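You operate a simulated robot arm through the tools that you are given. There is no shell and no other tool. Be economical: measure what you need, move in short steps, check, and stop when the job is done.

You run a simulated two-armed robot. Do the job below in one go: nothing can be reset, and whatever is moved stays where it is left.

JOB
Pick up the can from the top of the blue tool box with one hand, pass it to the other hand and put it on the front corner of the machine table. Set down upright: can.

It is judged by the outcome, as a careful person would: the job done as asked, and still so three seconds after it is handed in. It fails if anything else is knocked over, pushed out of place, dropped, spilled or broken.

ROBOT AND FRAMES
Two 7-joint arms with two-finger parallel grippers on one trunk, on a base that drives. Base frame: it is fixed to the floor where the robot stands at the start and does not move with it; the origin is under the middle of the robot, x ahead of it, y to its left, z up. Readings come in m, rad, newtons and seconds.
The left shoulder is at the start at [0.062, 0.197, 1.303], the right one opposite. With the tool pointing down near the work surface each hand reaches from about 0.18 to 0.62 m from the robot's upright axis, wherever it stands, measured 20 degrees to its own side. Places, roughly: front corner of the machine table [-2.7, 1.6, 0.8]. Payload 1.57 kg a hand.
The tool frame of a hand sits at the grasp point between the pads (the TCP): z along the fingers, y along the line on which they close. The tips reach 0.03 m beyond it. Largest opening 0.11 m; finger width 0.024, thickness 0.012; the body of the gripper, 0.048 by 0.112 m, starts 0.078 m behind the TCP.
Orientation is that of the tool frame in the base frame, as a unit quaternion [x, y, z, w]. With the fingers straight down and closing along the base's y, the tool's x points along the base's -x, its y along +y and its z along -z.

CONTROLS
- The arms move only by the tool drive_tool. It takes "left_series", "right_series" or both (then of equal length, played together; a hand with none holds still); each is a list of rows, each a list of 6 numbers: the shift along the tool's x, y, z in m, then the turn, a rotation vector about the tool's x, y, z in rad. In form: [[dx, dy, dz, wx, wy, wz], ...]. A call has 1 to 10 rows; each row shifts and turns the commanded pose from where the row before left it, along the tool's axes as they then stand. "left_jaw" and "right_jaw" are, for a hand that has rows, the finger opening in m, from 0 to 0.11, set as the call begins (left out, the last holds). A row lasts 0.2 s, in which the tool goes at most 0.05 m and 0.15 rad; a call with a longer step from one row to the next is refused whole, and so is a gripper value outside its range. A pose out of reach is approached as far as the arm can. The call stops where the force on the tool passes 40 N (or 10 N more than at its start, if that is more) or the arm is blocked; 0.2 s more then pass. The fingers move at their own pace (about 0.072 m/s each) and stop on an object; they squeeze with about 39 N. The grip force told is the motor's: it shows also when the fingers shut on nothing. Time passes only in rows, and 0.2 s behind the last, so rows that do not move let the fingers close. The reply holds the time, the measured pose of the TCP, the force on the tool along the base axes, the opening and the grip force, in the units named above and with some noise, with the torque about the TCP (base axes, N m) and any sound that the robot's microphone picked up, and new pictures: "pictures" is both (left out), scene, wrist or none (wrist: the cameras of the hands that moved).
- Cameras (640 x 400 px; columns grow to the right, rows downward): "scene" is now at [0.1192, 0.0095, 1.9082]; the picture's right is [0.08, -1.00, 0.00], its down [-0.59, -0.05, -0.81] and it looks along [0.81, 0.06, -0.59] (base axes); focal length 272 px, centre (320, 200). "left" rides on the left gripper at [0.07, -0.016, -0.141] in its tool frame; the picture's right is [0.23, 0.97, 0.00], its down [-0.85, 0.20, -0.48] and it looks along [-0.47, 0.11, 0.88] (tool axes); focal length 222 px, centre (320, 200). "right" rides on the right gripper at [0.07, 0.016, -0.141] in its tool frame; the picture's right is [-0.23, 0.97, 0.00], its down [-0.85, -0.20, -0.48] and it looks along [-0.47, -0.11, 0.88] (tool axes); focal length 222 px, centre (320, 200). There is no depth. A picture from a camera that has moved, and an enlarged one, comes with that camera's place and axes in the base frame and with its lens.
- raise_lower(by): slides the trunk up (or, below 0, down) by that many m; the arms and the scene camera ride with it, the base frame stays. It gives what a move gives, with no picture.
- roll_base(legs): drives the robot by 1 to 6 legs, each [ahead, left, turn to the left] in m, m and rad, along the robot's own axes; the way and the turn of a leg run together, so that a leg with both is an arc; at most 1.5 m and 3.142 rad a leg. The arms and the cameras ride along, it lands a little off, and it stops where it bumps. It gives what a move gives, and a new picture of the scene camera.
- pan_tilt(pan, tilt): turns the head with the scene camera to pan (to the left, within 1.501 rad either way) and tilt (down, from -0.506 to 1.204), counted from straight ahead of the robot. It gives what a move gives, and a new picture of the scene camera.
- zoom(camera, box): a new picture of the part [left, top, right, bottom] of that camera's present view, enlarged. The clock stands still meanwhile.
- hand_in(): hands the job in; it is judged then, once.

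Work in short steps. Places have to be worked out from the pictures, the camera data and where the tool is seen: move nearer, look again, correct. Check each grasp and each placing, and mend what went wrong. You have 120 turns and 260 pictures in all, those below and enlarged ones among them. Open the grippers and draw the arms clear of the work before you hand the job in, unless the task says otherwise; then end with one line.

The tools are called by a JSON object that holds its "api" and its "payload". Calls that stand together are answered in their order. drive_tool: Moves the arms, as the interface text tells. Its arguments: {"type":"object","properties":{"left_series":{"type":"array"},"left_jaw":{"type":"number"},"right_series":{"type":"array"},"right_jaw":{"type":"number"},"pictures":{"type":"string","enum":["both","scene","wrist","none"]}},"required":[]} The other tools are called the same way: raise_lower (by) slides the trunk up or down; roll_base (legs) drives the base; pan_tilt (pan, tilt) turns the head that bears the scene camera; zoom (camera, box) takes an enlarged picture of a part of a camera's view; hand_in () hands the job in.

At the start:

```text
clock: 0.0
left_tcp_pos: [0.4034, 0.2025, 1.5975]
left_ee_rot: [0.0, 1.0, 0.001, 0.0]
left_force: [0.4, -0.6, 0.7]
left_torque: [-0.03, -0.02, 0.04]
left_grip_width: 0.1101
left_finger_force: 0.0
right_tcp_pos: [0.3585, -0.1322, 1.6357]
right_ee_rot: [0.001, 1.0, 0.001, 0.001]
right_force: [0.7, 0.9, -0.2]
right_torque: [-0.01, 0.02, 0.0]
right_grip_width: 0.1102
right_finger_force: 0.1
trunk travel left (down, up): [-0.899, 0.091]
robot x, y, heading: [0.0035, -0.0007, 0.001]
head pan, tilt: [0.077, 0.628]
```

scene: 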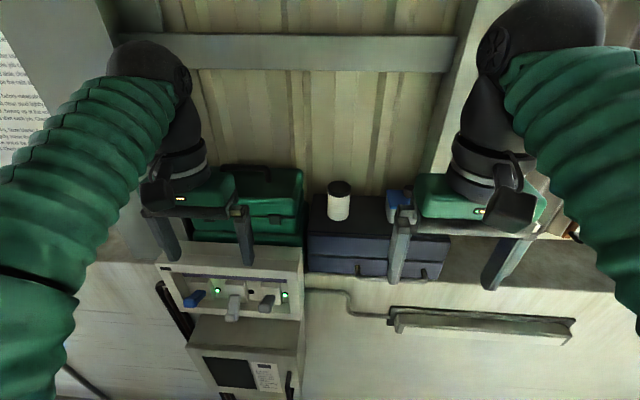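
right: 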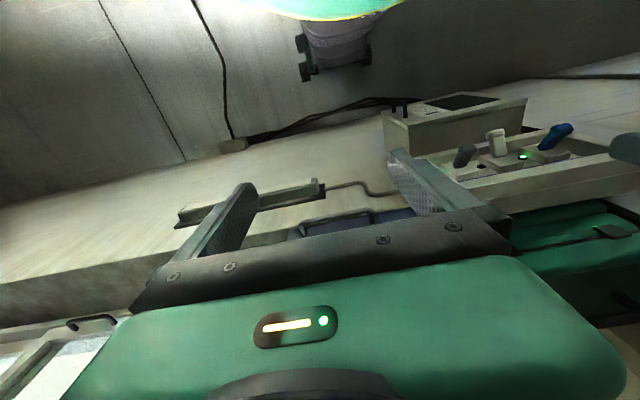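
left: 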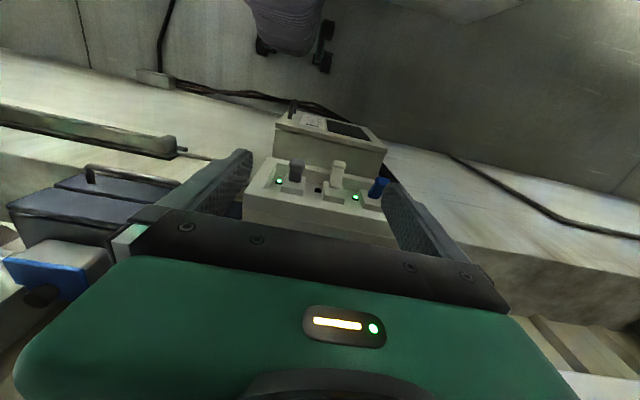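

I see a white can with a dark top on the dark blue tool box. I enlarge that part to measure it.

{"api": "zoom", "payload": {"camera": "scene", "box": [240, 130, 480, 290]}}

{"api": "pan_tilt", "payload": {"pan": 1.5, "tilt": 0.4}}

```text
2.50 times, centred on (360, 210) of scene
camera zoom: at [0.1192, 0.0095, 1.9082], right [0.08, -1.0, 0.0], down [-0.59, -0.05, -0.81], along [0.81, 0.06, -0.59], focal length 679 px, centre (220, 175)
```

zoom: 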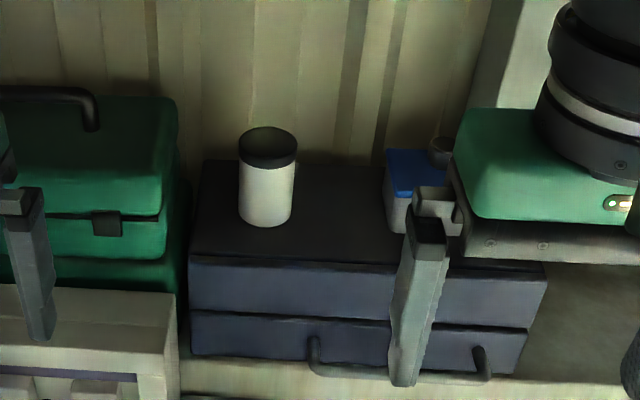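

```text
clock: 1.6
left_tcp_pos: [0.4024, 0.2024, 1.5983]
left_ee_rot: [0.0, 1.0, 0.0, 0.0]
left_force: [0.1, 0.2, 0.3]
left_torque: [0.04, 0.0, -0.01]
left_grip_width: 0.1096
left_finger_force: 0.0
right_tcp_pos: [0.3578, -0.1321, 1.6352]
right_ee_rot: [0.0, 1.0, 0.0, 0.002]
right_force: [-0.8, 0.8, -0.6]
right_torque: [0.0, -0.01, 0.02]
right_grip_width: 0.1099
right_finger_force: 0.0
trunk travel left (down, up): [-0.899, 0.091]
robot x, y, heading: [0.0022, 0.0008, 0.001]
head pan, tilt: [1.499, 0.4]
camera scene: at [0.0387, 0.0952, 1.9291], right [1.0, -0.07, 0.0], down [-0.03, -0.39, -0.92], along [0.07, 0.92, -0.39], focal length 272 px, centre (320, 200)
```

scene: 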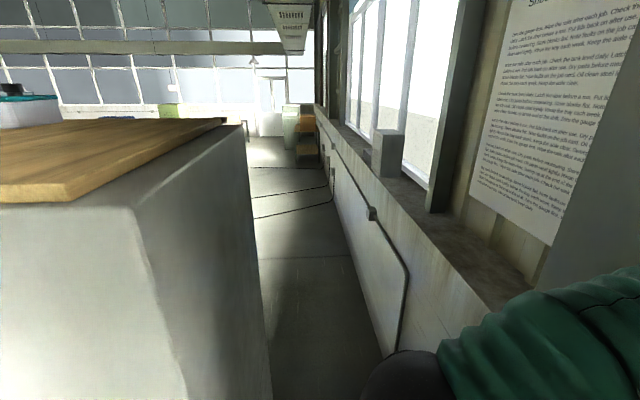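

To the left and behind stands a counter with a wooden top. I look to the other side and ahead to learn the surroundings.

{"api": "pan_tilt", "payload": {"pan": -1.5, "tilt": 0.4}}

{"api": "pan_tilt", "payload": {"pan": 0.0, "tilt": 1.0}}

```text
clock: 4.2
left_tcp_pos: [0.4029, 0.203, 1.5987]
left_ee_rot: [0.0, 1.0, 0.0, 0.001]
left_force: [-0.8, 0.4, 0.0]
left_torque: [-0.01, -0.01, -0.02]
left_grip_width: 0.1099
left_finger_force: 0.1
right_tcp_pos: [0.356, -0.1329, 1.6348]
right_ee_rot: [0.0, 1.0, 0.0, 0.002]
right_force: [-0.6, 0.1, 0.1]
right_torque: [-0.01, 0.02, 0.02]
right_grip_width: 0.11
right_finger_force: 0.0
trunk travel left (down, up): [-0.899, 0.091]
robot x, y, heading: [0.0001, 0.0007, -0.003]
head pan, tilt: [-1.499, 0.4]
camera scene: at [0.0385, -0.0897, 1.9291], right [-1.0, -0.07, 0.0], down [-0.03, 0.39, -0.92], along [0.07, -0.92, -0.39], focal length 272 px, centre (320, 200)
```

scene: 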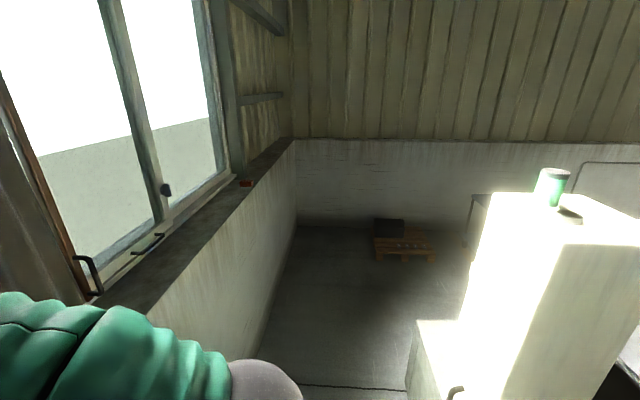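

```text
clock: 5.8
left_tcp_pos: [0.4025, 0.2026, 1.5982]
left_ee_rot: [-0.001, 1.0, -0.001, 0.0]
left_force: [0.4, -0.6, -0.6]
left_torque: [-0.02, 0.0, -0.01]
left_grip_width: 0.1099
left_finger_force: 0.0
right_tcp_pos: [0.3577, -0.1316, 1.6347]
right_ee_rot: [0.0, 1.0, 0.0, 0.001]
right_force: [0.3, -0.3, -0.3]
right_torque: [0.01, -0.01, 0.01]
right_grip_width: 0.1098
right_finger_force: 0.0
trunk travel left (down, up): [-0.899, 0.091]
robot x, y, heading: [-0.0041, -0.0, 0.002]
head pan, tilt: [0.0, 1.0]
camera scene: at [0.1016, 0.0027, 1.8788], right [0.0, -1.0, 0.0], down [-0.84, 0.0, -0.54], along [0.54, 0.0, -0.84], focal length 272 px, centre (320, 200)
```

scene: 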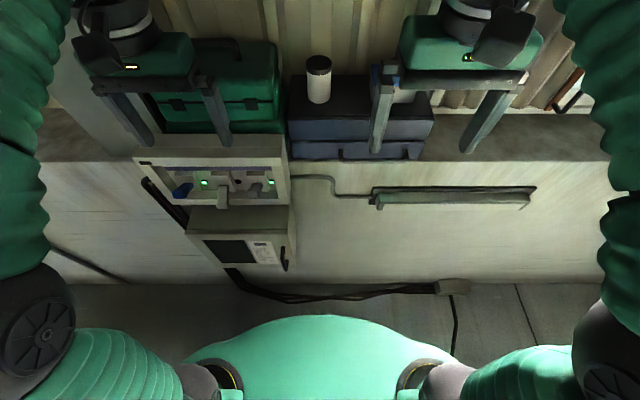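

The can stands at about x 0.71, y 0.0, z 1.42 to 1.54, on a box on the wall ledge. I plan a level grasp low on the can with the right hand; first I pitch the right tool up partway.

{"api": "drive_tool", "payload": {"right_series": [[0, 0, 0, 0, -0.15, 0], [0, 0, 0, 0, -0.15, 0], [0, 0, 0, 0, -0.15, 0], [0, 0, 0, 0, -0.15, 0], [0, 0, 0, 0, -0.15, 0], [0, 0, 0, 0, -0.15, 0], [0, 0, 0, 0, -0.15, 0]], "right_jaw": 0.11}}

```text
clock: 7.3
left_tcp_pos: [0.4035, 0.2018, 1.5991]
left_ee_rot: [0.001, 1.0, 0.0, 0.0]
left_force: [-0.8, -0.4, 0.6]
left_torque: [-0.04, 0.03, -0.01]
left_grip_width: 0.1099
left_finger_force: 0.1
right_tcp_pos: [0.4941, -0.1165, 1.5067]
right_ee_rot: [0.001, 0.879, -0.001, 0.477]
right_force: [-0.4, 0.6, -0.2]
right_torque: [0.0, 0.03, 0.02]
right_grip_width: 0.11
right_finger_force: 0.0
right hand out of reach, approached as far as the arm can: row 3, 4, 5, 6, 7
trunk travel left (down, up): [-0.899, 0.091]
robot x, y, heading: [0.0023, 0.0006, 0.003]
head pan, tilt: [0.0, 1.0]
camera scene: at [0.1011, 0.0024, 1.8789], right [0.0, -1.0, 0.0], down [-0.84, 0.0, -0.54], along [0.54, 0.0, -0.84], focal length 272 px, centre (320, 200)
camera right: at [0.3381, -0.1012, 1.5259], right [0.12, 0.97, 0.19], down [0.06, -0.2, 0.98], along [0.99, -0.11, -0.09], focal length 222 px, centre (320, 200)
```

scene: 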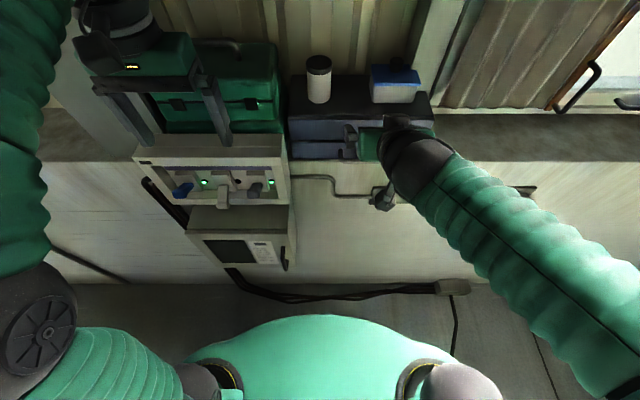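
right: 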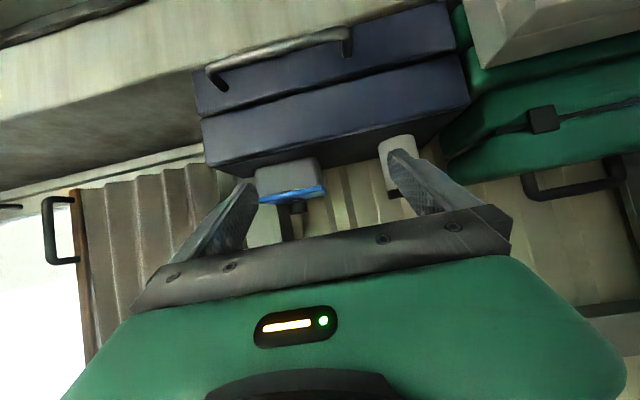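

Combining the two views, the foot of the can is near (0.72, 0.005, 1.42). The command and reading differ since the pose was out of reach, so I first shift left and finish the pitch.

{"api": "drive_tool", "payload": {"right_series": [[0, 0.03, 0, 0, -0.13, 0], [0, 0.03, 0, 0, -0.13, 0], [0, 0.03, 0, 0, -0.13, 0], [0, 0.03, 0, 0, -0.13, 0]]}}

```text
clock: 8.3
left_tcp_pos: [0.4057, 0.2018, 1.5974]
left_ee_rot: [0.0, 1.0, 0.0, -0.001]
left_force: [0.4, -0.5, 0.2]
left_torque: [0.03, 0.03, 0.03]
left_grip_width: 0.1101
left_finger_force: 0.0
right_tcp_pos: [0.4965, 0.0048, 1.5066]
right_ee_rot: [0.0, 0.727, 0.001, 0.687]
right_force: [0.6, 0.7, 0.0]
right_torque: [0.02, -0.01, -0.02]
right_grip_width: 0.1103
right_finger_force: 0.1
trunk travel left (down, up): [-0.899, 0.091]
robot x, y, heading: [0.0027, -0.0008, -0.001]
head pan, tilt: [0.0, 1.0]
camera scene: at [0.1055, 0.0037, 1.8786], right [0.0, -1.0, 0.0], down [-0.84, 0.0, -0.54], along [0.54, 0.0, -0.84], focal length 272 px, centre (320, 200)
camera right: at [0.3525, 0.0202, 1.4452], right [0.01, 0.97, 0.23], down [-0.43, -0.2, 0.88], along [0.9, -0.11, 0.42], focal length 222 px, centre (320, 200)
```

scene: 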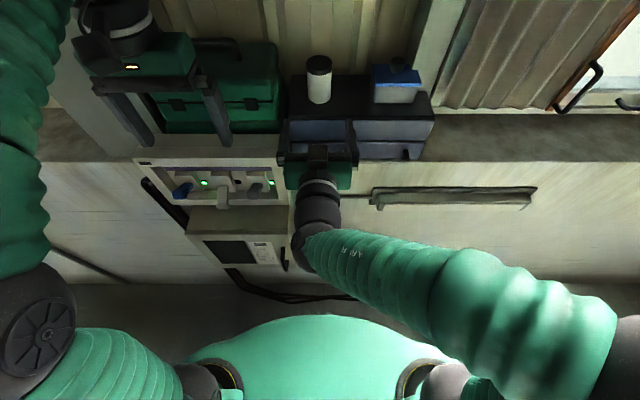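
right: 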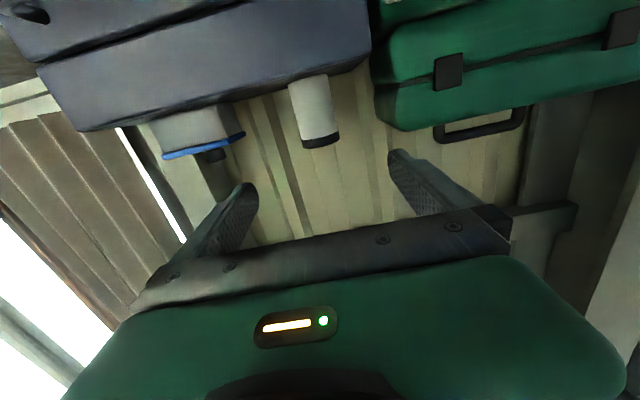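

The command restarts from the measured pose. The box top is at z≈1.42, can about 0.063 wide and 0.10 tall, centre near (0.725, 0.003). I level the tool, go down to z≈1.453 and partway forward.

{"api": "drive_tool", "payload": {"right_series": [[0, 0, 0, 0, -0.055, 0], [0.027, 0, 0.02, 0, 0, 0], [0.027, 0, 0.03, 0, 0, 0], [0, 0, 0.03, 0, 0, 0], [0, 0, 0.03, 0, 0, 0]]}}

```text
clock: 9.6
left_tcp_pos: [0.4024, 0.2025, 1.5985]
left_ee_rot: [0.0, 1.0, 0.0, 0.001]
left_force: [-0.2, 0.3, 0.8]
left_torque: [-0.05, 0.02, 0.02]
left_grip_width: 0.1102
left_finger_force: 0.0
right_tcp_pos: [0.604, 0.0038, 1.4542]
right_ee_rot: [0.0, 0.708, -0.001, 0.706]
right_force: [0.3, 0.4, 1.0]
right_torque: [0.01, 0.0, -0.02]
right_grip_width: 0.1098
right_finger_force: 0.2
trunk travel left (down, up): [-0.899, 0.091]
robot x, y, heading: [0.0006, 0.0015, -0.0]
head pan, tilt: [0.0, 1.0]
camera scene: at [0.1013, 0.0029, 1.8788], right [0.0, -1.0, 0.0], down [-0.84, 0.0, -0.54], along [0.54, 0.0, -0.84], focal length 272 px, centre (320, 200)
camera right: at [0.4626, 0.0192, 1.3837], right [0.0, 0.97, 0.23], down [-0.48, -0.2, 0.86], along [0.88, -0.11, 0.47], focal length 222 px, centre (320, 200)
```

scene: 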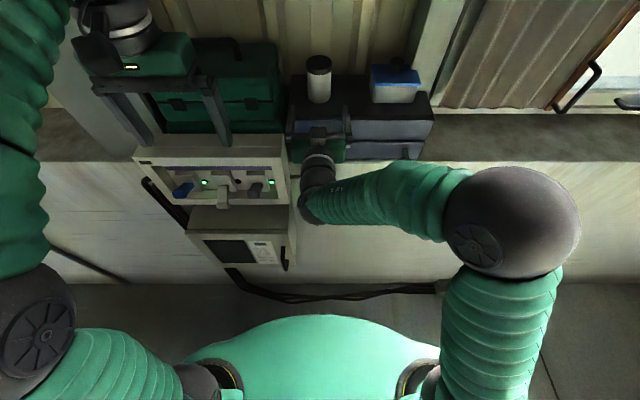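
right: 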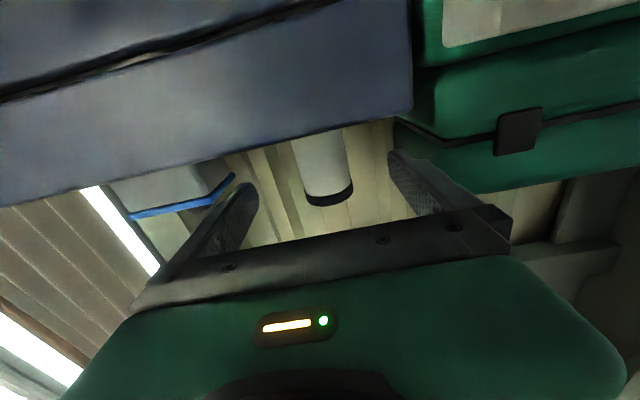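

Clear on both sides (green box side at y≈0.09, blue-lidded thing far right). I advance to the can centre.

{"api": "drive_tool", "payload": {"right_series": [[0, 0, 0.03, 0, 0, 0], [0, 0, 0.03, 0, 0, 0], [0, 0, 0.03, 0, 0, 0], [0, 0, 0.025, 0, 0, 0]]}}

```text
clock: 10.6
left_tcp_pos: [0.4051, 0.2033, 1.5982]
left_ee_rot: [0.0, 1.0, 0.001, -0.001]
left_force: [0.0, 0.3, -0.9]
left_torque: [-0.01, 0.0, -0.01]
left_grip_width: 0.1098
left_finger_force: 0.0
right_tcp_pos: [0.721, 0.0035, 1.453]
right_ee_rot: [-0.001, 0.708, -0.001, 0.706]
right_force: [0.4, 0.3, 0.4]
right_torque: [0.05, 0.01, 0.0]
right_grip_width: 0.1098
right_finger_force: 0.0
trunk travel left (down, up): [-0.899, 0.091]
robot x, y, heading: [0.0012, -0.002, 0.002]
head pan, tilt: [0.0, 1.0]
camera scene: at [0.1046, 0.0033, 1.8786], right [0.0, -1.0, 0.0], down [-0.84, 0.0, -0.54], along [0.54, 0.0, -0.84], focal length 272 px, centre (320, 200)
camera right: at [0.5802, 0.0192, 1.3831], right [0.0, 0.97, 0.23], down [-0.48, -0.2, 0.86], along [0.88, -0.11, 0.46], focal length 222 px, centre (320, 200)
```

scene: 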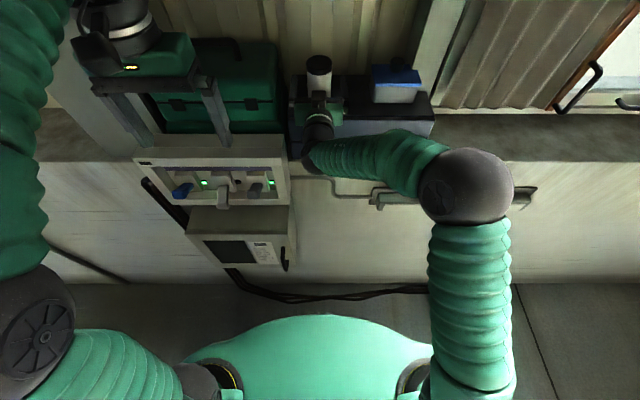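
right: 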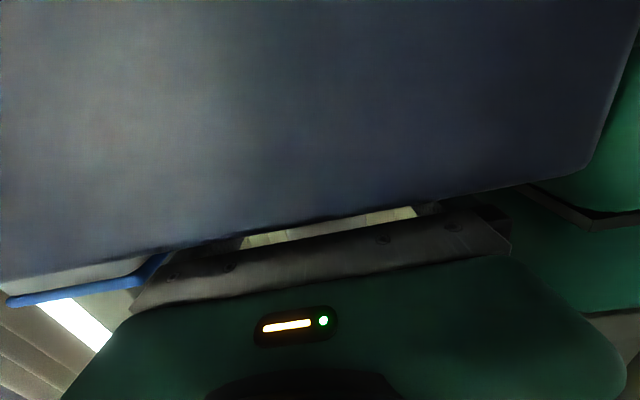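

I check the scene closely to see whether the can sits between the fingers.

{"api": "zoom", "payload": {"camera": "scene", "box": [270, 40, 390, 115]}}

```text
5.33 times, centred on (330, 78) of scene
camera zoom: at [0.1046, 0.0033, 1.8786], right [0.0, -1.0, 0.0], down [-0.84, 0.0, -0.54], along [0.54, 0.0, -0.84], focal length 1450 px, centre (267, 853)
```

zoom: 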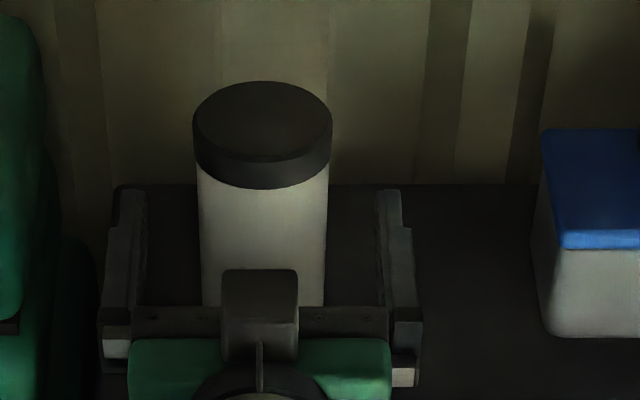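

The can is centred between the fingers. I close the grip, giving it still rows.

{"api": "drive_tool", "payload": {"right_series": [[0, 0, 0, 0, 0, 0], [0, 0, 0, 0, 0, 0], [0, 0, 0, 0, 0, 0], [0, 0, 0, 0, 0, 0]], "right_jaw": 0.0, "pictures": "scene"}}

```text
clock: 11.6
left_tcp_pos: [0.4022, 0.2032, 1.5999]
left_ee_rot: [-0.001, 1.0, 0.0, 0.0]
left_force: [-0.3, 0.0, 0.7]
left_torque: [-0.03, 0.02, 0.02]
left_grip_width: 0.1101
left_finger_force: 0.1
right_tcp_pos: [0.7202, 0.0033, 1.4533]
right_ee_rot: [0.0, 0.707, -0.001, 0.707]
right_force: [-0.7, 0.8, 3.5]
right_torque: [0.15, -0.01, -0.03]
right_grip_width: 0.0585
right_finger_force: 39.2
trunk travel left (down, up): [-0.899, 0.091]
robot x, y, heading: [0.0001, 0.0006, 0.002]
head pan, tilt: [0.0, 1.0]
camera scene: at [0.1019, 0.0035, 1.8788], right [0.0, -1.0, 0.0], down [-0.84, 0.0, -0.54], along [0.54, 0.0, -0.84], focal length 272 px, centre (320, 200)
```

scene: 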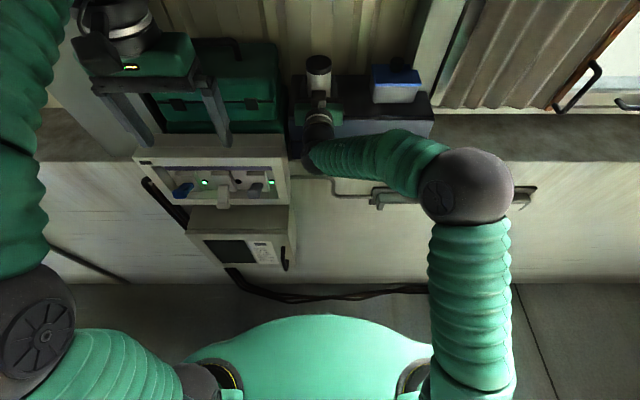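

Gripped at 0.0585 m width. I lift 0.08 m and draw back.

{"api": "drive_tool", "payload": {"right_series": [[-0.02, 0, 0, 0, 0, 0], [-0.03, 0, 0, 0, 0, 0], [-0.03, 0, 0, 0, 0, 0], [0, 0, -0.03, 0, 0, 0], [0, 0, -0.03, 0, 0, 0], [0, 0, -0.03, 0, 0, 0], [0, 0, -0.03, 0, 0, 0], [0, 0, -0.03, 0, 0, 0], [0, 0, -0.03, 0, 0, 0]]}}

```text
clock: 13.6
left_tcp_pos: [0.4003, 0.2029, 1.6002]
left_ee_rot: [0.001, 1.0, 0.0, 0.0]
left_force: [1.0, -0.8, -0.1]
left_torque: [-0.01, 0.02, 0.0]
left_grip_width: 0.11
left_finger_force: 0.0
right_tcp_pos: [0.5359, 0.0033, 1.5338]
right_ee_rot: [0.001, 0.707, -0.001, 0.707]
right_force: [0.4, -0.5, -1.8]
right_torque: [0.0, 0.01, 0.0]
right_grip_width: 0.0606
right_finger_force: 39.0
trunk travel left (down, up): [-0.899, 0.091]
robot x, y, heading: [0.0028, -0.0022, -0.003]
head pan, tilt: [0.0, 1.0]
camera scene: at [0.0986, 0.0036, 1.8789], right [0.0, -1.0, 0.0], down [-0.84, 0.0, -0.54], along [0.54, 0.0, -0.84], focal length 272 px, centre (320, 200)
camera right: at [0.3951, 0.0201, 1.465], right [0.0, 0.97, 0.23], down [-0.48, -0.2, 0.85], along [0.88, -0.11, 0.47], focal length 222 px, centre (320, 200)
```

scene: 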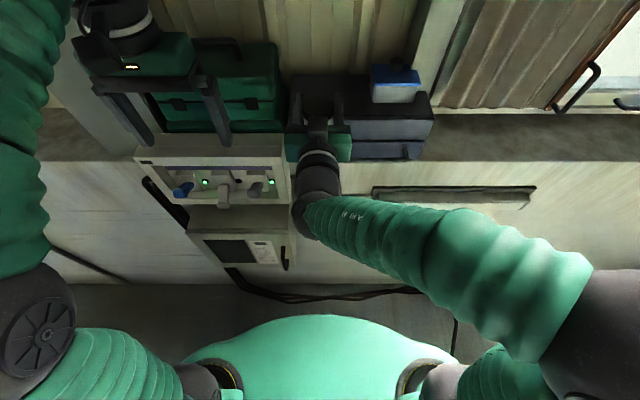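
right: 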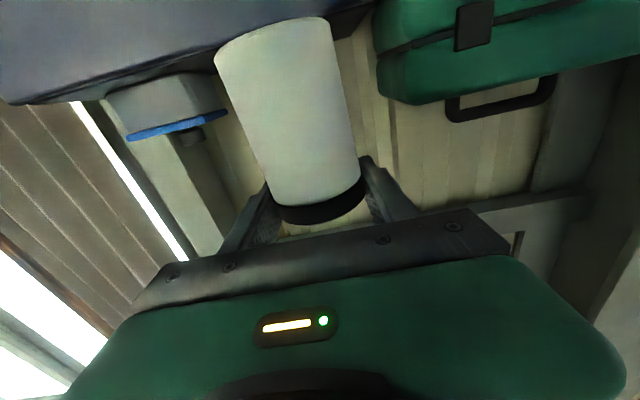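

The can is held upright. I back the base off the wall by 0.25 m for room, then look to the rear left.

{"api": "roll_base", "payload": {"legs": [[-0.25, 0, 0]]}}

{"api": "pan_tilt", "payload": {"pan": 1.5, "tilt": 0.6}}

```text
clock: 15.4
left_tcp_pos: [0.1592, 0.204, 1.5961]
left_ee_rot: [-0.001, 1.0, 0.0, -0.004]
left_force: [0.0, -0.5, -0.6]
left_torque: [0.01, 0.02, 0.03]
left_grip_width: 0.1101
left_finger_force: 0.0
right_tcp_pos: [0.2963, 0.004, 1.5298]
right_ee_rot: [0.001, 0.71, -0.001, 0.704]
right_force: [0.8, -0.7, -2.7]
right_torque: [0.02, -0.04, 0.04]
right_grip_width: 0.0605
right_finger_force: 39.0
trunk travel left (down, up): [-0.899, 0.091]
robot x, y, heading: [-0.2515, 0.0046, -0.003]
head pan, tilt: [0.0, 1.0]
camera scene: at [-0.1393, 0.0037, 1.8781], right [0.0, -1.0, 0.0], down [-0.85, 0.0, -0.53], along [0.53, 0.0, -0.85], focal length 272 px, centre (320, 200)
```

scene: 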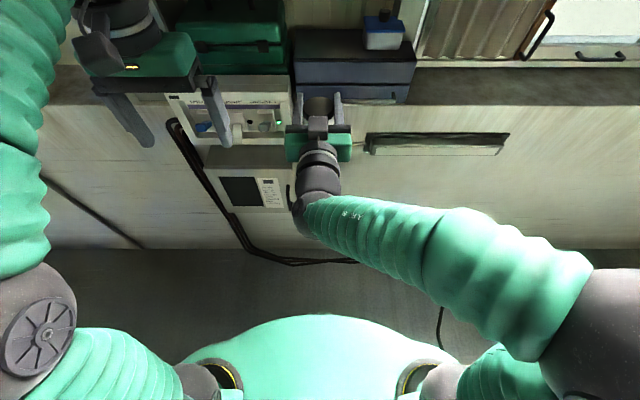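

```text
clock: 17.0
left_tcp_pos: [0.1512, 0.2034, 1.5982]
left_ee_rot: [0.0, 1.0, 0.0, -0.002]
left_force: [-0.7, -0.3, 0.3]
left_torque: [-0.01, 0.03, 0.03]
left_grip_width: 0.1099
left_finger_force: 0.0
right_tcp_pos: [0.2876, 0.0036, 1.533]
right_ee_rot: [0.0, 0.708, 0.0, 0.706]
right_force: [-0.1, 0.4, -2.7]
right_torque: [0.0, 0.02, 0.02]
right_grip_width: 0.0604
right_finger_force: 39.1
trunk travel left (down, up): [-0.899, 0.091]
robot x, y, heading: [-0.2499, -0.0003, -0.001]
head pan, tilt: [1.499, 0.6]
camera scene: at [-0.211, 0.0915, 1.9107], right [1.0, -0.07, 0.0], down [-0.04, -0.56, -0.82], along [0.06, 0.82, -0.57], focal length 272 px, centre (320, 200)
```

scene: 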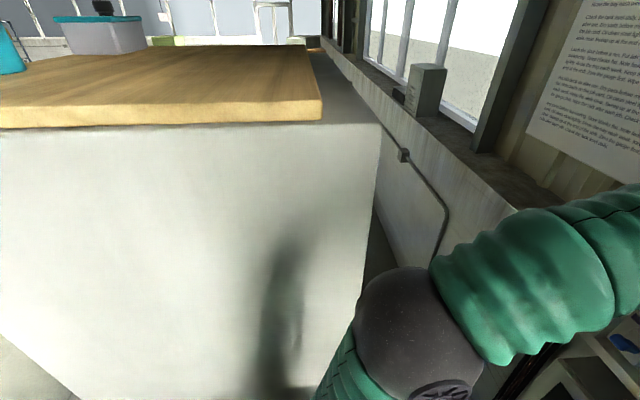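

The counter lies to my left (near face y≈0.9, ending at x≈-1.7), so the way to the machine table is backwards. Now for the handover: lower and draw in the right hand, and look ahead.

{"api": "drive_tool", "payload": {"right_series": [[0.03, 0, -0.015, 0, 0, 0], [0.03, 0, -0.015, 0, 0, 0], [0.03, 0, -0.015, 0, 0, 0], [0.03, 0, -0.015, 0, 0, 0], [0.03, 0, -0.015, 0, 0, 0]], "pictures": "none"}}

{"api": "pan_tilt", "payload": {"pan": 0, "tilt": 0.9}}

```text
clock: 18.2
left_tcp_pos: [0.1522, 0.2043, 1.5987]
left_ee_rot: [0.001, 1.0, -0.001, -0.001]
left_force: [0.9, -0.9, -0.3]
left_torque: [-0.03, 0.03, 0.01]
left_grip_width: 0.1101
left_finger_force: 0.0
right_tcp_pos: [0.2147, 0.0067, 1.3836]
right_ee_rot: [0.0, 0.708, -0.001, 0.707]
right_force: [-0.5, 0.0, -3.2]
right_torque: [-0.02, 0.01, 0.01]
right_grip_width: 0.0604
right_finger_force: 39.0
trunk travel left (down, up): [-0.899, 0.091]
robot x, y, heading: [-0.2538, 0.0019, -0.002]
head pan, tilt: [1.499, 0.6]
```

```text
clock: 19.8
left_tcp_pos: [0.1496, 0.2026, 1.5987]
left_ee_rot: [0.0, 1.0, 0.0, 0.0]
left_force: [0.2, -0.1, 0.0]
left_torque: [-0.03, 0.02, -0.03]
left_grip_width: 0.1099
left_finger_force: 0.1
right_tcp_pos: [0.2138, 0.005, 1.3841]
right_ee_rot: [0.0, 0.708, -0.001, 0.707]
right_force: [-0.2, 0.2, -2.7]
right_torque: [0.0, 0.0, 0.02]
right_grip_width: 0.0607
right_finger_force: 38.8
trunk travel left (down, up): [-0.899, 0.091]
robot x, y, heading: [-0.2537, -0.0001, 0.002]
head pan, tilt: [0.0, 0.901]
camera scene: at [-0.1433, 0.0038, 1.8859], right [0.0, -1.0, 0.0], down [-0.78, 0.0, -0.62], along [0.62, 0.0, -0.78], focal length 272 px, centre (320, 200)
```

scene: 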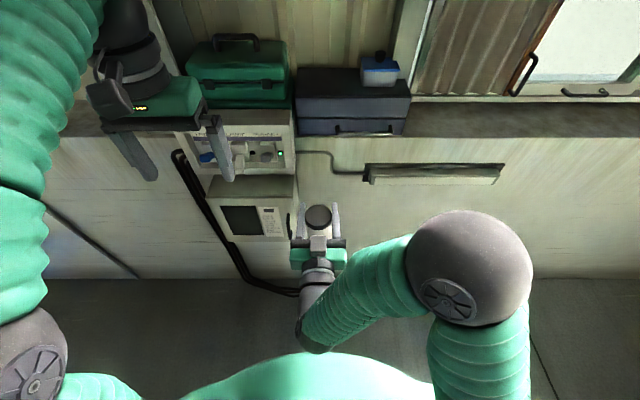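

The right hand now holds the can at (0.214, 0.006, 1.384) with its top near 1.45. I bring the left hand over it at a safe height.

{"api": "drive_tool", "payload": {"left_series": [[-0.013, -0.039, 0.004, 0, 0, 0], [-0.013, -0.039, 0.004, 0, 0, 0], [-0.013, -0.039, 0.004, 0, 0, 0], [-0.013, -0.039, 0.004, 0, 0, 0], [-0.013, -0.04, 0.004, 0, 0, 0]], "left_jaw": 0.11}}

```text
clock: 21.0
left_tcp_pos: [0.2182, 0.0039, 1.5778]
left_ee_rot: [0.0, 1.0, 0.001, -0.001]
left_force: [0.9, 0.2, -0.5]
left_torque: [-0.02, 0.05, -0.01]
left_grip_width: 0.11
left_finger_force: 0.0
right_tcp_pos: [0.2151, 0.0022, 1.3827]
right_ee_rot: [0.001, 0.709, 0.0, 0.706]
right_force: [0.3, -0.2, -2.2]
right_torque: [0.04, -0.04, 0.02]
right_grip_width: 0.0605
right_finger_force: 38.7
trunk travel left (down, up): [-0.899, 0.091]
robot x, y, heading: [-0.2522, 0.0026, 0.003]
head pan, tilt: [0.0, 0.901]
camera scene: at [-0.1399, 0.0001, 1.8857], right [0.0, -1.0, 0.0], down [-0.79, 0.0, -0.62], along [0.62, 0.0, -0.79], focal length 272 px, centre (320, 200)
camera left: at [0.149, -0.0128, 1.7183], right [-0.23, 0.97, 0.0], down [0.86, 0.2, 0.48], along [0.46, 0.11, -0.88], focal length 222 px, centre (320, 200)
```

scene: 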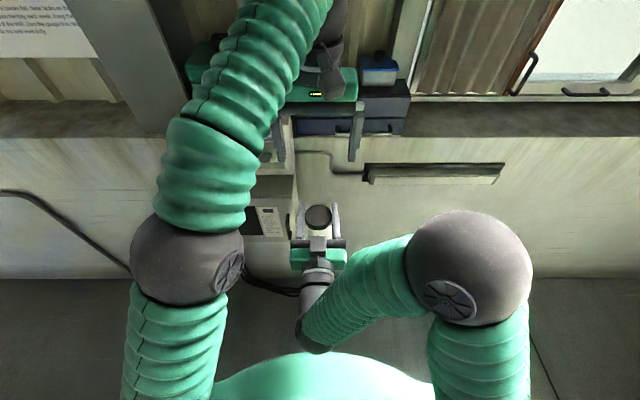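
left: 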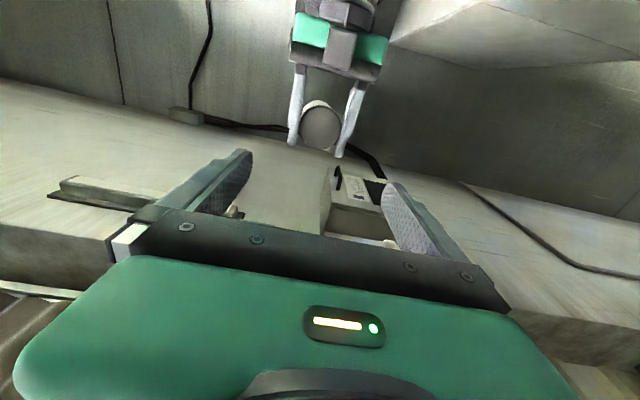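

I enlarge the left wrist view to place the can's top precisely.

{"api": "zoom", "payload": {"camera": "left", "box": [260, 60, 388, 190]}}

{"api": "zoom", "payload": {"camera": "scene", "box": [270, 180, 370, 250]}}

```text
3.08 times, centred on (324, 125) of left
camera zoom: at [0.149, -0.0128, 1.7183], right [-0.23, 0.97, 0.0], down [0.86, 0.2, 0.48], along [0.46, 0.11, -0.88], focal length 684 px, centre (308, 431)
```

zoom: 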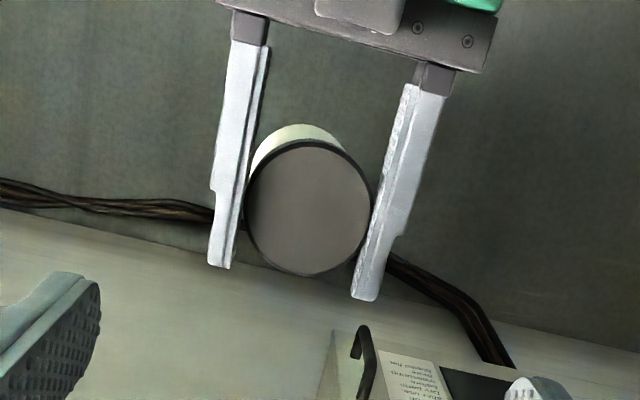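

```text
5.71 times, centred on (320, 215) of scene
camera zoom: at [-0.1399, 0.0001, 1.8857], right [0.0, -1.0, 0.0], down [-0.79, 0.0, -0.62], along [0.62, 0.0, -0.79], focal length 1553 px, centre (320, 114)
```

zoom: 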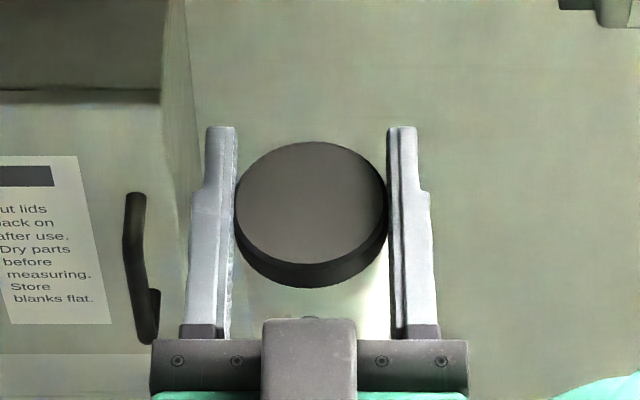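

The views suggest the can's lid is only slightly above the right fingers, i.e. it slid down in the grip during the lift. I check with the right wrist camera.

{"api": "zoom", "payload": {"camera": "right", "box": [160, 0, 480, 260]}}

```text
1.54 times, centred on (320, 130) of right
camera zoom: at [0.0736, 0.0181, 1.3138], right [0.0, 0.97, 0.23], down [-0.48, -0.2, 0.86], along [0.88, -0.11, 0.46], focal length 342 px, centre (320, 308)
```

zoom: 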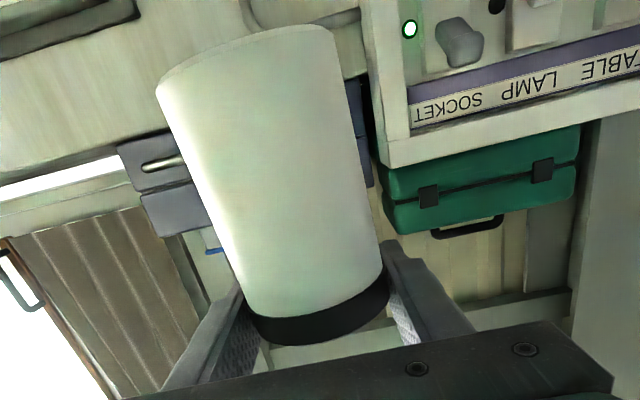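

Confirmed: the lid top is only ~0.007 above the right TCP, the can body hangs below (height ≈0.097), still upright. So the left hand will take it from above with its fingers turned 90° so as to straddle the can fore and aft between the right fingers. I turn the left tool while high.

{"api": "drive_tool", "payload": {"left_series": [[0, 0, 0, 0, 0, 0.15], [0, 0, 0, 0, 0, 0.15], [0, 0, 0, 0, 0, 0.15], [0, 0, 0, 0, 0, 0.15], [0, 0, 0, 0, 0, 0.15], [0, 0, 0, 0, 0, 0.15], [0, 0, 0, 0, 0, 0.15], [0, 0, 0, 0, 0, 0.15], [0, 0, 0, 0, 0, 0.15], [0, 0, 0, 0, 0, 0.15]], "left_jaw": 0.095}}

```text
clock: 23.2
left_tcp_pos: [0.2151, 0.0068, 1.5788]
left_ee_rot: [0.682, 0.732, 0.0, 0.0]
left_force: [0.7, 0.5, -0.2]
left_torque: [0.0, 0.02, 0.0]
left_grip_width: 0.0951
left_finger_force: 0.1
right_tcp_pos: [0.2123, 0.0036, 1.3833]
right_ee_rot: [0.001, 0.708, -0.001, 0.707]
right_force: [0.1, -0.3, -2.1]
right_torque: [-0.01, -0.01, 0.01]
right_grip_width: 0.0604
right_finger_force: 39.4
trunk travel left (down, up): [-0.899, 0.091]
robot x, y, heading: [-0.2538, -0.0006, 0.0]
head pan, tilt: [0.0, 0.901]
camera scene: at [-0.1426, 0.0025, 1.8859], right [0.0, -1.0, 0.0], down [-0.79, 0.0, -0.62], along [0.62, 0.0, -0.79], focal length 272 px, centre (320, 200)
camera left: at [0.1948, 0.075, 1.7195], right [0.96, 0.29, 0.0], down [0.26, -0.84, 0.48], along [0.14, -0.46, -0.88], focal length 222 px, centre (320, 200)
```

scene: 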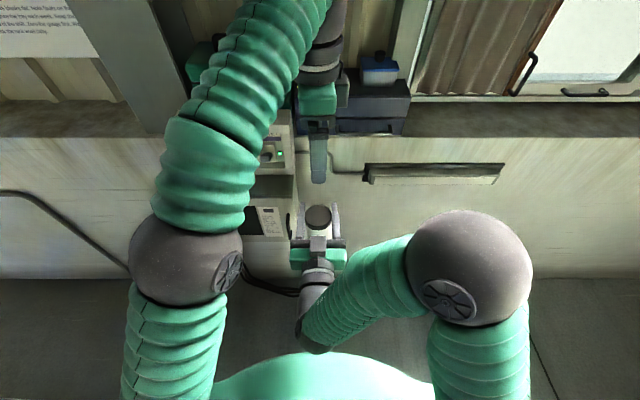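
left: 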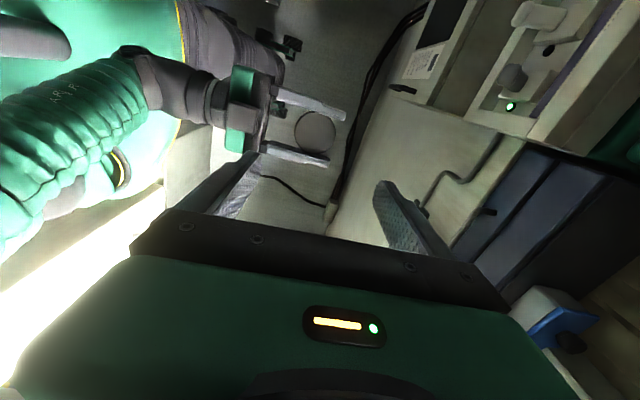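

The turn works; the lid centre is near (0.207, 0.006). I finish the yaw, centre and descend to just above the lid.

{"api": "drive_tool", "payload": {"left_series": [[-0.001, -0.006, 0.03, 0, 0, 0.07], [0, 0, 0.03, 0, 0, 0], [0, 0, 0.03, 0, 0, 0], [0, 0, 0.03, 0, 0, 0]]}}

{"api": "zoom", "payload": {"camera": "left", "box": [160, 0, 480, 260]}}

```text
clock: 24.2
left_tcp_pos: [0.2095, 0.0053, 1.4579]
left_ee_rot: [0.707, 0.708, -0.001, -0.001]
left_force: [-0.5, -0.1, 0.2]
left_torque: [-0.03, -0.02, -0.01]
left_grip_width: 0.0951
left_finger_force: 0.1
right_tcp_pos: [0.2125, 0.0038, 1.3828]
right_ee_rot: [0.0, 0.707, 0.0, 0.707]
right_force: [-0.7, 0.3, -3.1]
right_torque: [-0.02, -0.03, 0.0]
right_grip_width: 0.0606
right_finger_force: 39.0
trunk travel left (down, up): [-0.899, 0.091]
robot x, y, heading: [-0.251, -0.0028, 0.003]
head pan, tilt: [0.0, 0.901]
camera scene: at [-0.1425, 0.0026, 1.8859], right [0.0, -1.0, 0.0], down [-0.79, 0.0, -0.62], along [0.62, 0.0, -0.79], focal length 272 px, centre (320, 200)
camera left: at [0.1941, 0.0744, 1.599], right [0.97, 0.23, 0.0], down [0.2, -0.85, 0.48], along [0.11, -0.47, -0.88], focal length 222 px, centre (320, 200)
```

scene: 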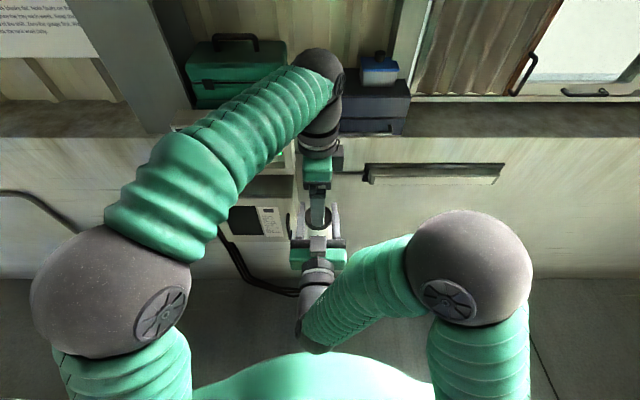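
left: 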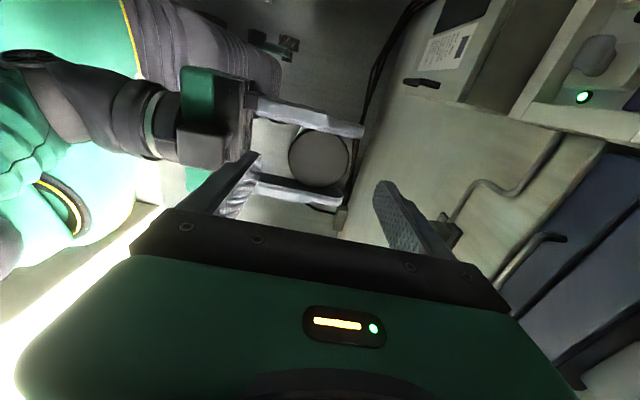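

```text
1.54 times, centred on (320, 130) of left
camera zoom: at [0.1941, 0.0744, 1.599], right [0.97, 0.23, 0.0], down [0.2, -0.85, 0.48], along [0.11, -0.47, -0.88], focal length 342 px, centre (320, 308)
```

zoom: 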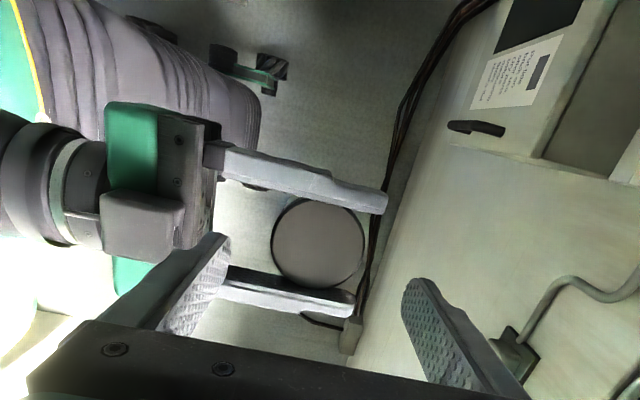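

The lid centre at (0.208, 0.006) matches the left TCP. I descend to z≈1.355, watching the force.

{"api": "drive_tool", "payload": {"left_series": [[0, 0, 0.026, 0, 0, 0], [0, 0, 0.026, 0, 0, 0], [0, 0, 0.026, 0, 0, 0], [0, 0, 0.025, 0, 0, 0]]}}

{"api": "zoom", "payload": {"camera": "left", "box": [160, 0, 480, 260]}}

{"api": "zoom", "payload": {"camera": "right", "box": [160, 0, 480, 260]}}

```text
clock: 25.2
left_tcp_pos: [0.2104, 0.0045, 1.355]
left_ee_rot: [0.706, 0.708, 0.0, 0.0]
left_force: [0.7, -0.4, 0.2]
left_torque: [-0.03, 0.01, 0.0]
left_grip_width: 0.0951
left_finger_force: 0.0
right_tcp_pos: [0.2134, 0.0036, 1.383]
right_ee_rot: [0.0, 0.708, 0.0, 0.707]
right_force: [0.7, -0.4, -2.7]
right_torque: [0.01, -0.01, 0.0]
right_grip_width: 0.0605
right_finger_force: 39.2
trunk travel left (down, up): [-0.899, 0.091]
robot x, y, heading: [-0.2485, -0.0004, -0.002]
head pan, tilt: [0.0, 0.901]
camera scene: at [-0.1427, 0.0026, 1.8859], right [0.0, -1.0, 0.0], down [-0.79, 0.0, -0.62], along [0.62, 0.0, -0.79], focal length 272 px, centre (320, 200)
camera left: at [0.1944, 0.0746, 1.4963], right [0.97, 0.23, 0.0], down [0.2, -0.85, 0.48], along [0.11, -0.47, -0.88], focal length 222 px, centre (320, 200)
```

scene: 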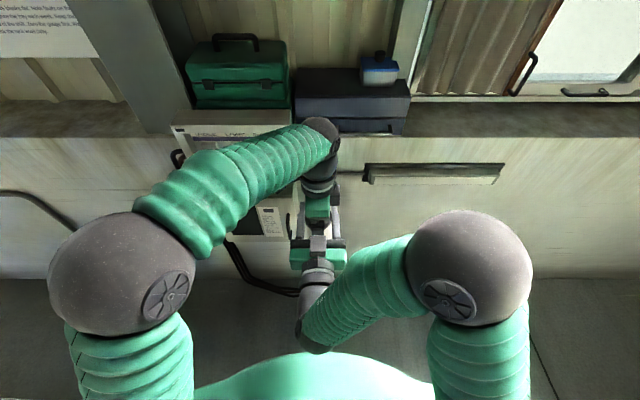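
left: 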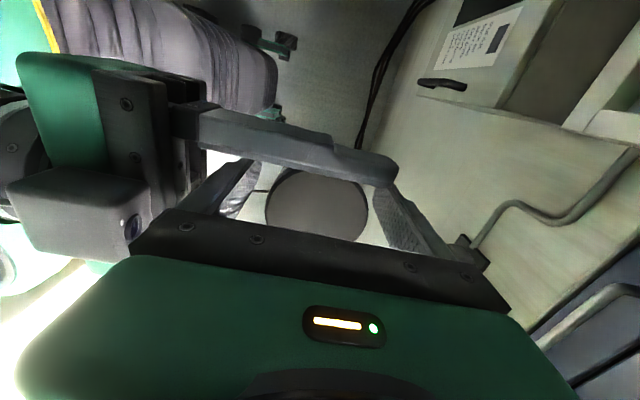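

```text
1.54 times, centred on (320, 130) of left
camera zoom: at [0.1944, 0.0746, 1.4963], right [0.97, 0.23, 0.0], down [0.2, -0.85, 0.48], along [0.11, -0.47, -0.88], focal length 342 px, centre (320, 308)
```

zoom: 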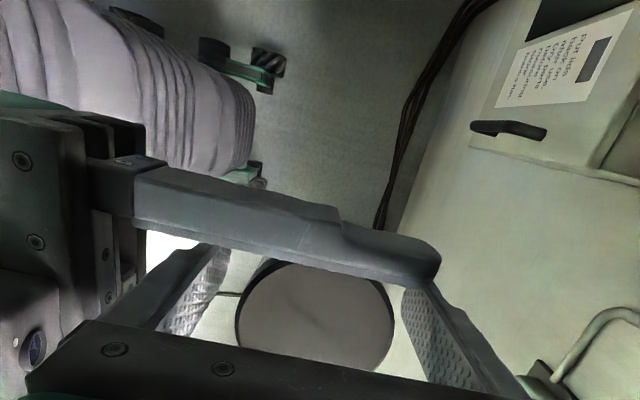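

```text
1.54 times, centred on (320, 130) of right
camera zoom: at [0.0716, 0.0198, 1.3143], right [0.0, 0.97, 0.23], down [-0.48, -0.2, 0.86], along [0.88, -0.11, 0.46], focal length 342 px, centre (320, 308)
```

zoom: 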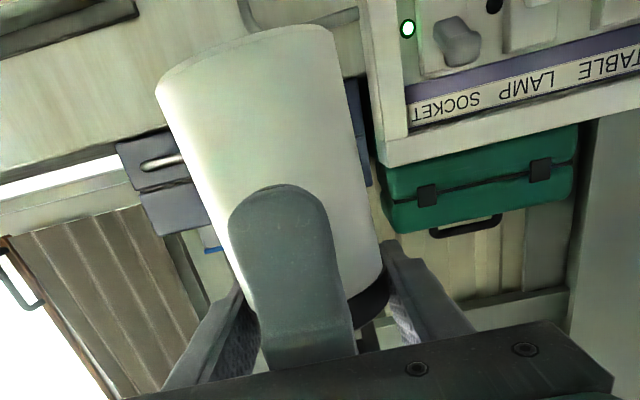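

The left fingers straddle the can fore and aft, and the can has not moved in the right grip. I close the left hand.

{"api": "drive_tool", "payload": {"left_series": [[0, 0, 0, 0, 0, 0], [0, 0, 0, 0, 0, 0], [0, 0, 0, 0, 0, 0], [0, 0, 0, 0, 0, 0]], "left_jaw": 0.0, "pictures": "wrist"}}

{"api": "zoom", "payload": {"camera": "right", "box": [160, 0, 480, 260]}}

```text
clock: 26.2
left_tcp_pos: [0.2071, 0.0038, 1.3547]
left_ee_rot: [0.707, 0.707, -0.002, -0.002]
left_force: [-24.3, 0.0, 2.9]
left_torque: [-0.13, -0.5, -0.04]
left_grip_width: 0.0605
left_finger_force: 39.4
right_tcp_pos: [0.2138, 0.0031, 1.3825]
right_ee_rot: [0.0, 0.708, 0.0, 0.706]
right_force: [24.5, -0.3, -5.4]
right_torque: [0.1, -0.26, 0.05]
right_grip_width: 0.0603
right_finger_force: 39.8
trunk travel left (down, up): [-0.899, 0.091]
robot x, y, heading: [-0.25, -0.0011, 0.003]
head pan, tilt: [0.0, 0.901]
camera left: at [0.1935, 0.0741, 1.4963], right [0.97, 0.23, 0.0], down [0.2, -0.86, 0.48], along [0.1, -0.47, -0.88], focal length 222 px, centre (320, 200)
```

left: 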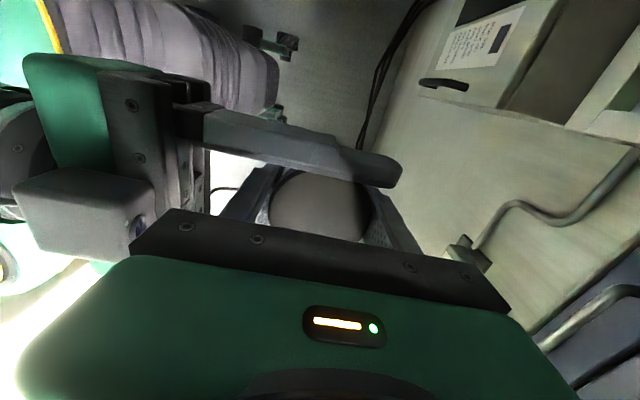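

```text
1.54 times, centred on (320, 130) of right
camera zoom: at [0.072, 0.0196, 1.3144], right [0.0, 0.97, 0.23], down [-0.48, -0.2, 0.86], along [0.88, -0.11, 0.46], focal length 342 px, centre (320, 308)
```

zoom: 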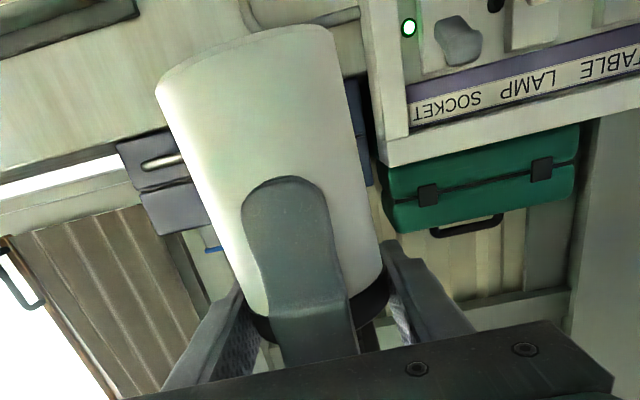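

Both hold the can, with some fore-aft strain (24 N). I relieve it with a small left shift first.

{"api": "drive_tool", "payload": {"left_series": [[0, -0.002, 0, 0, 0, 0], [0, 0, 0, 0, 0, 0]], "pictures": "none"}}

```text
clock: 26.8
left_tcp_pos: [0.2078, 0.006, 1.3551]
left_ee_rot: [0.707, 0.708, 0.0, 0.0]
left_force: [-13.9, -0.7, -0.8]
left_torque: [-0.1, 0.08, 0.09]
left_grip_width: 0.0604
left_finger_force: 38.9
right_tcp_pos: [0.2129, 0.0046, 1.3847]
right_ee_rot: [0.0, 0.707, 0.0, 0.707]
right_force: [12.7, 0.8, 0.7]
right_torque: [0.16, -0.43, -0.14]
right_grip_width: 0.0606
right_finger_force: 38.8
trunk travel left (down, up): [-0.899, 0.091]
robot x, y, heading: [-0.2518, 0.0018, -0.001]
head pan, tilt: [0.0, 0.901]
```

Strain halved; I take out the rest and then open the right hand in place.

{"api": "drive_tool", "payload": {"left_series": [[0, -0.002, 0, 0, 0, 0], [0, 0, 0, 0, 0, 0]], "pictures": "none"}}

{"api": "drive_tool", "payload": {"right_series": [[0, 0, 0, 0, 0, 0], [0, 0, 0, 0, 0, 0], [0, 0, 0, 0, 0, 0]], "right_jaw": 0.11, "pictures": "wrist"}}

```text
clock: 27.4
left_tcp_pos: [0.2075, 0.0066, 1.3559]
left_ee_rot: [0.706, 0.708, 0.002, 0.001]
left_force: [16.1, 1.0, -11.0]
left_torque: [-0.16, 0.42, 0.12]
left_grip_width: 0.0605
left_finger_force: 39.1
right_tcp_pos: [0.2113, 0.0046, 1.3839]
right_ee_rot: [0.001, 0.707, -0.001, 0.707]
right_force: [-16.2, -1.3, 10.8]
right_torque: [0.15, 0.07, -0.06]
right_grip_width: 0.0607
right_finger_force: 39.2
trunk travel left (down, up): [-0.899, 0.091]
robot x, y, heading: [-0.2537, 0.0, 0.003]
head pan, tilt: [0.0, 0.901]
```

```text
clock: 28.2
left_tcp_pos: [0.2049, 0.0038, 1.3564]
left_ee_rot: [0.706, 0.708, -0.001, 0.0]
left_force: [0.1, -0.2, -0.4]
left_torque: [0.02, 0.02, -0.01]
left_grip_width: 0.0606
left_finger_force: 38.9
right_tcp_pos: [0.2118, 0.0034, 1.383]
right_ee_rot: [0.001, 0.708, -0.001, 0.706]
right_force: [-1.3, 0.5, 0.3]
right_torque: [0.01, 0.02, 0.0]
right_grip_width: 0.1102
right_finger_force: 0.1
trunk travel left (down, up): [-0.899, 0.091]
robot x, y, heading: [-0.2525, 0.0003, -0.004]
head pan, tilt: [0.0, 0.901]
camera right: at [0.0715, 0.0198, 1.3144], right [0.0, 0.97, 0.23], down [-0.48, -0.2, 0.86], along [0.88, -0.11, 0.46], focal length 222 px, centre (320, 200)
```

right: 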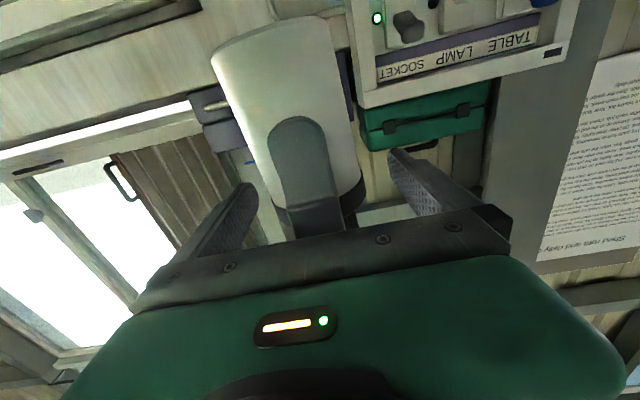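

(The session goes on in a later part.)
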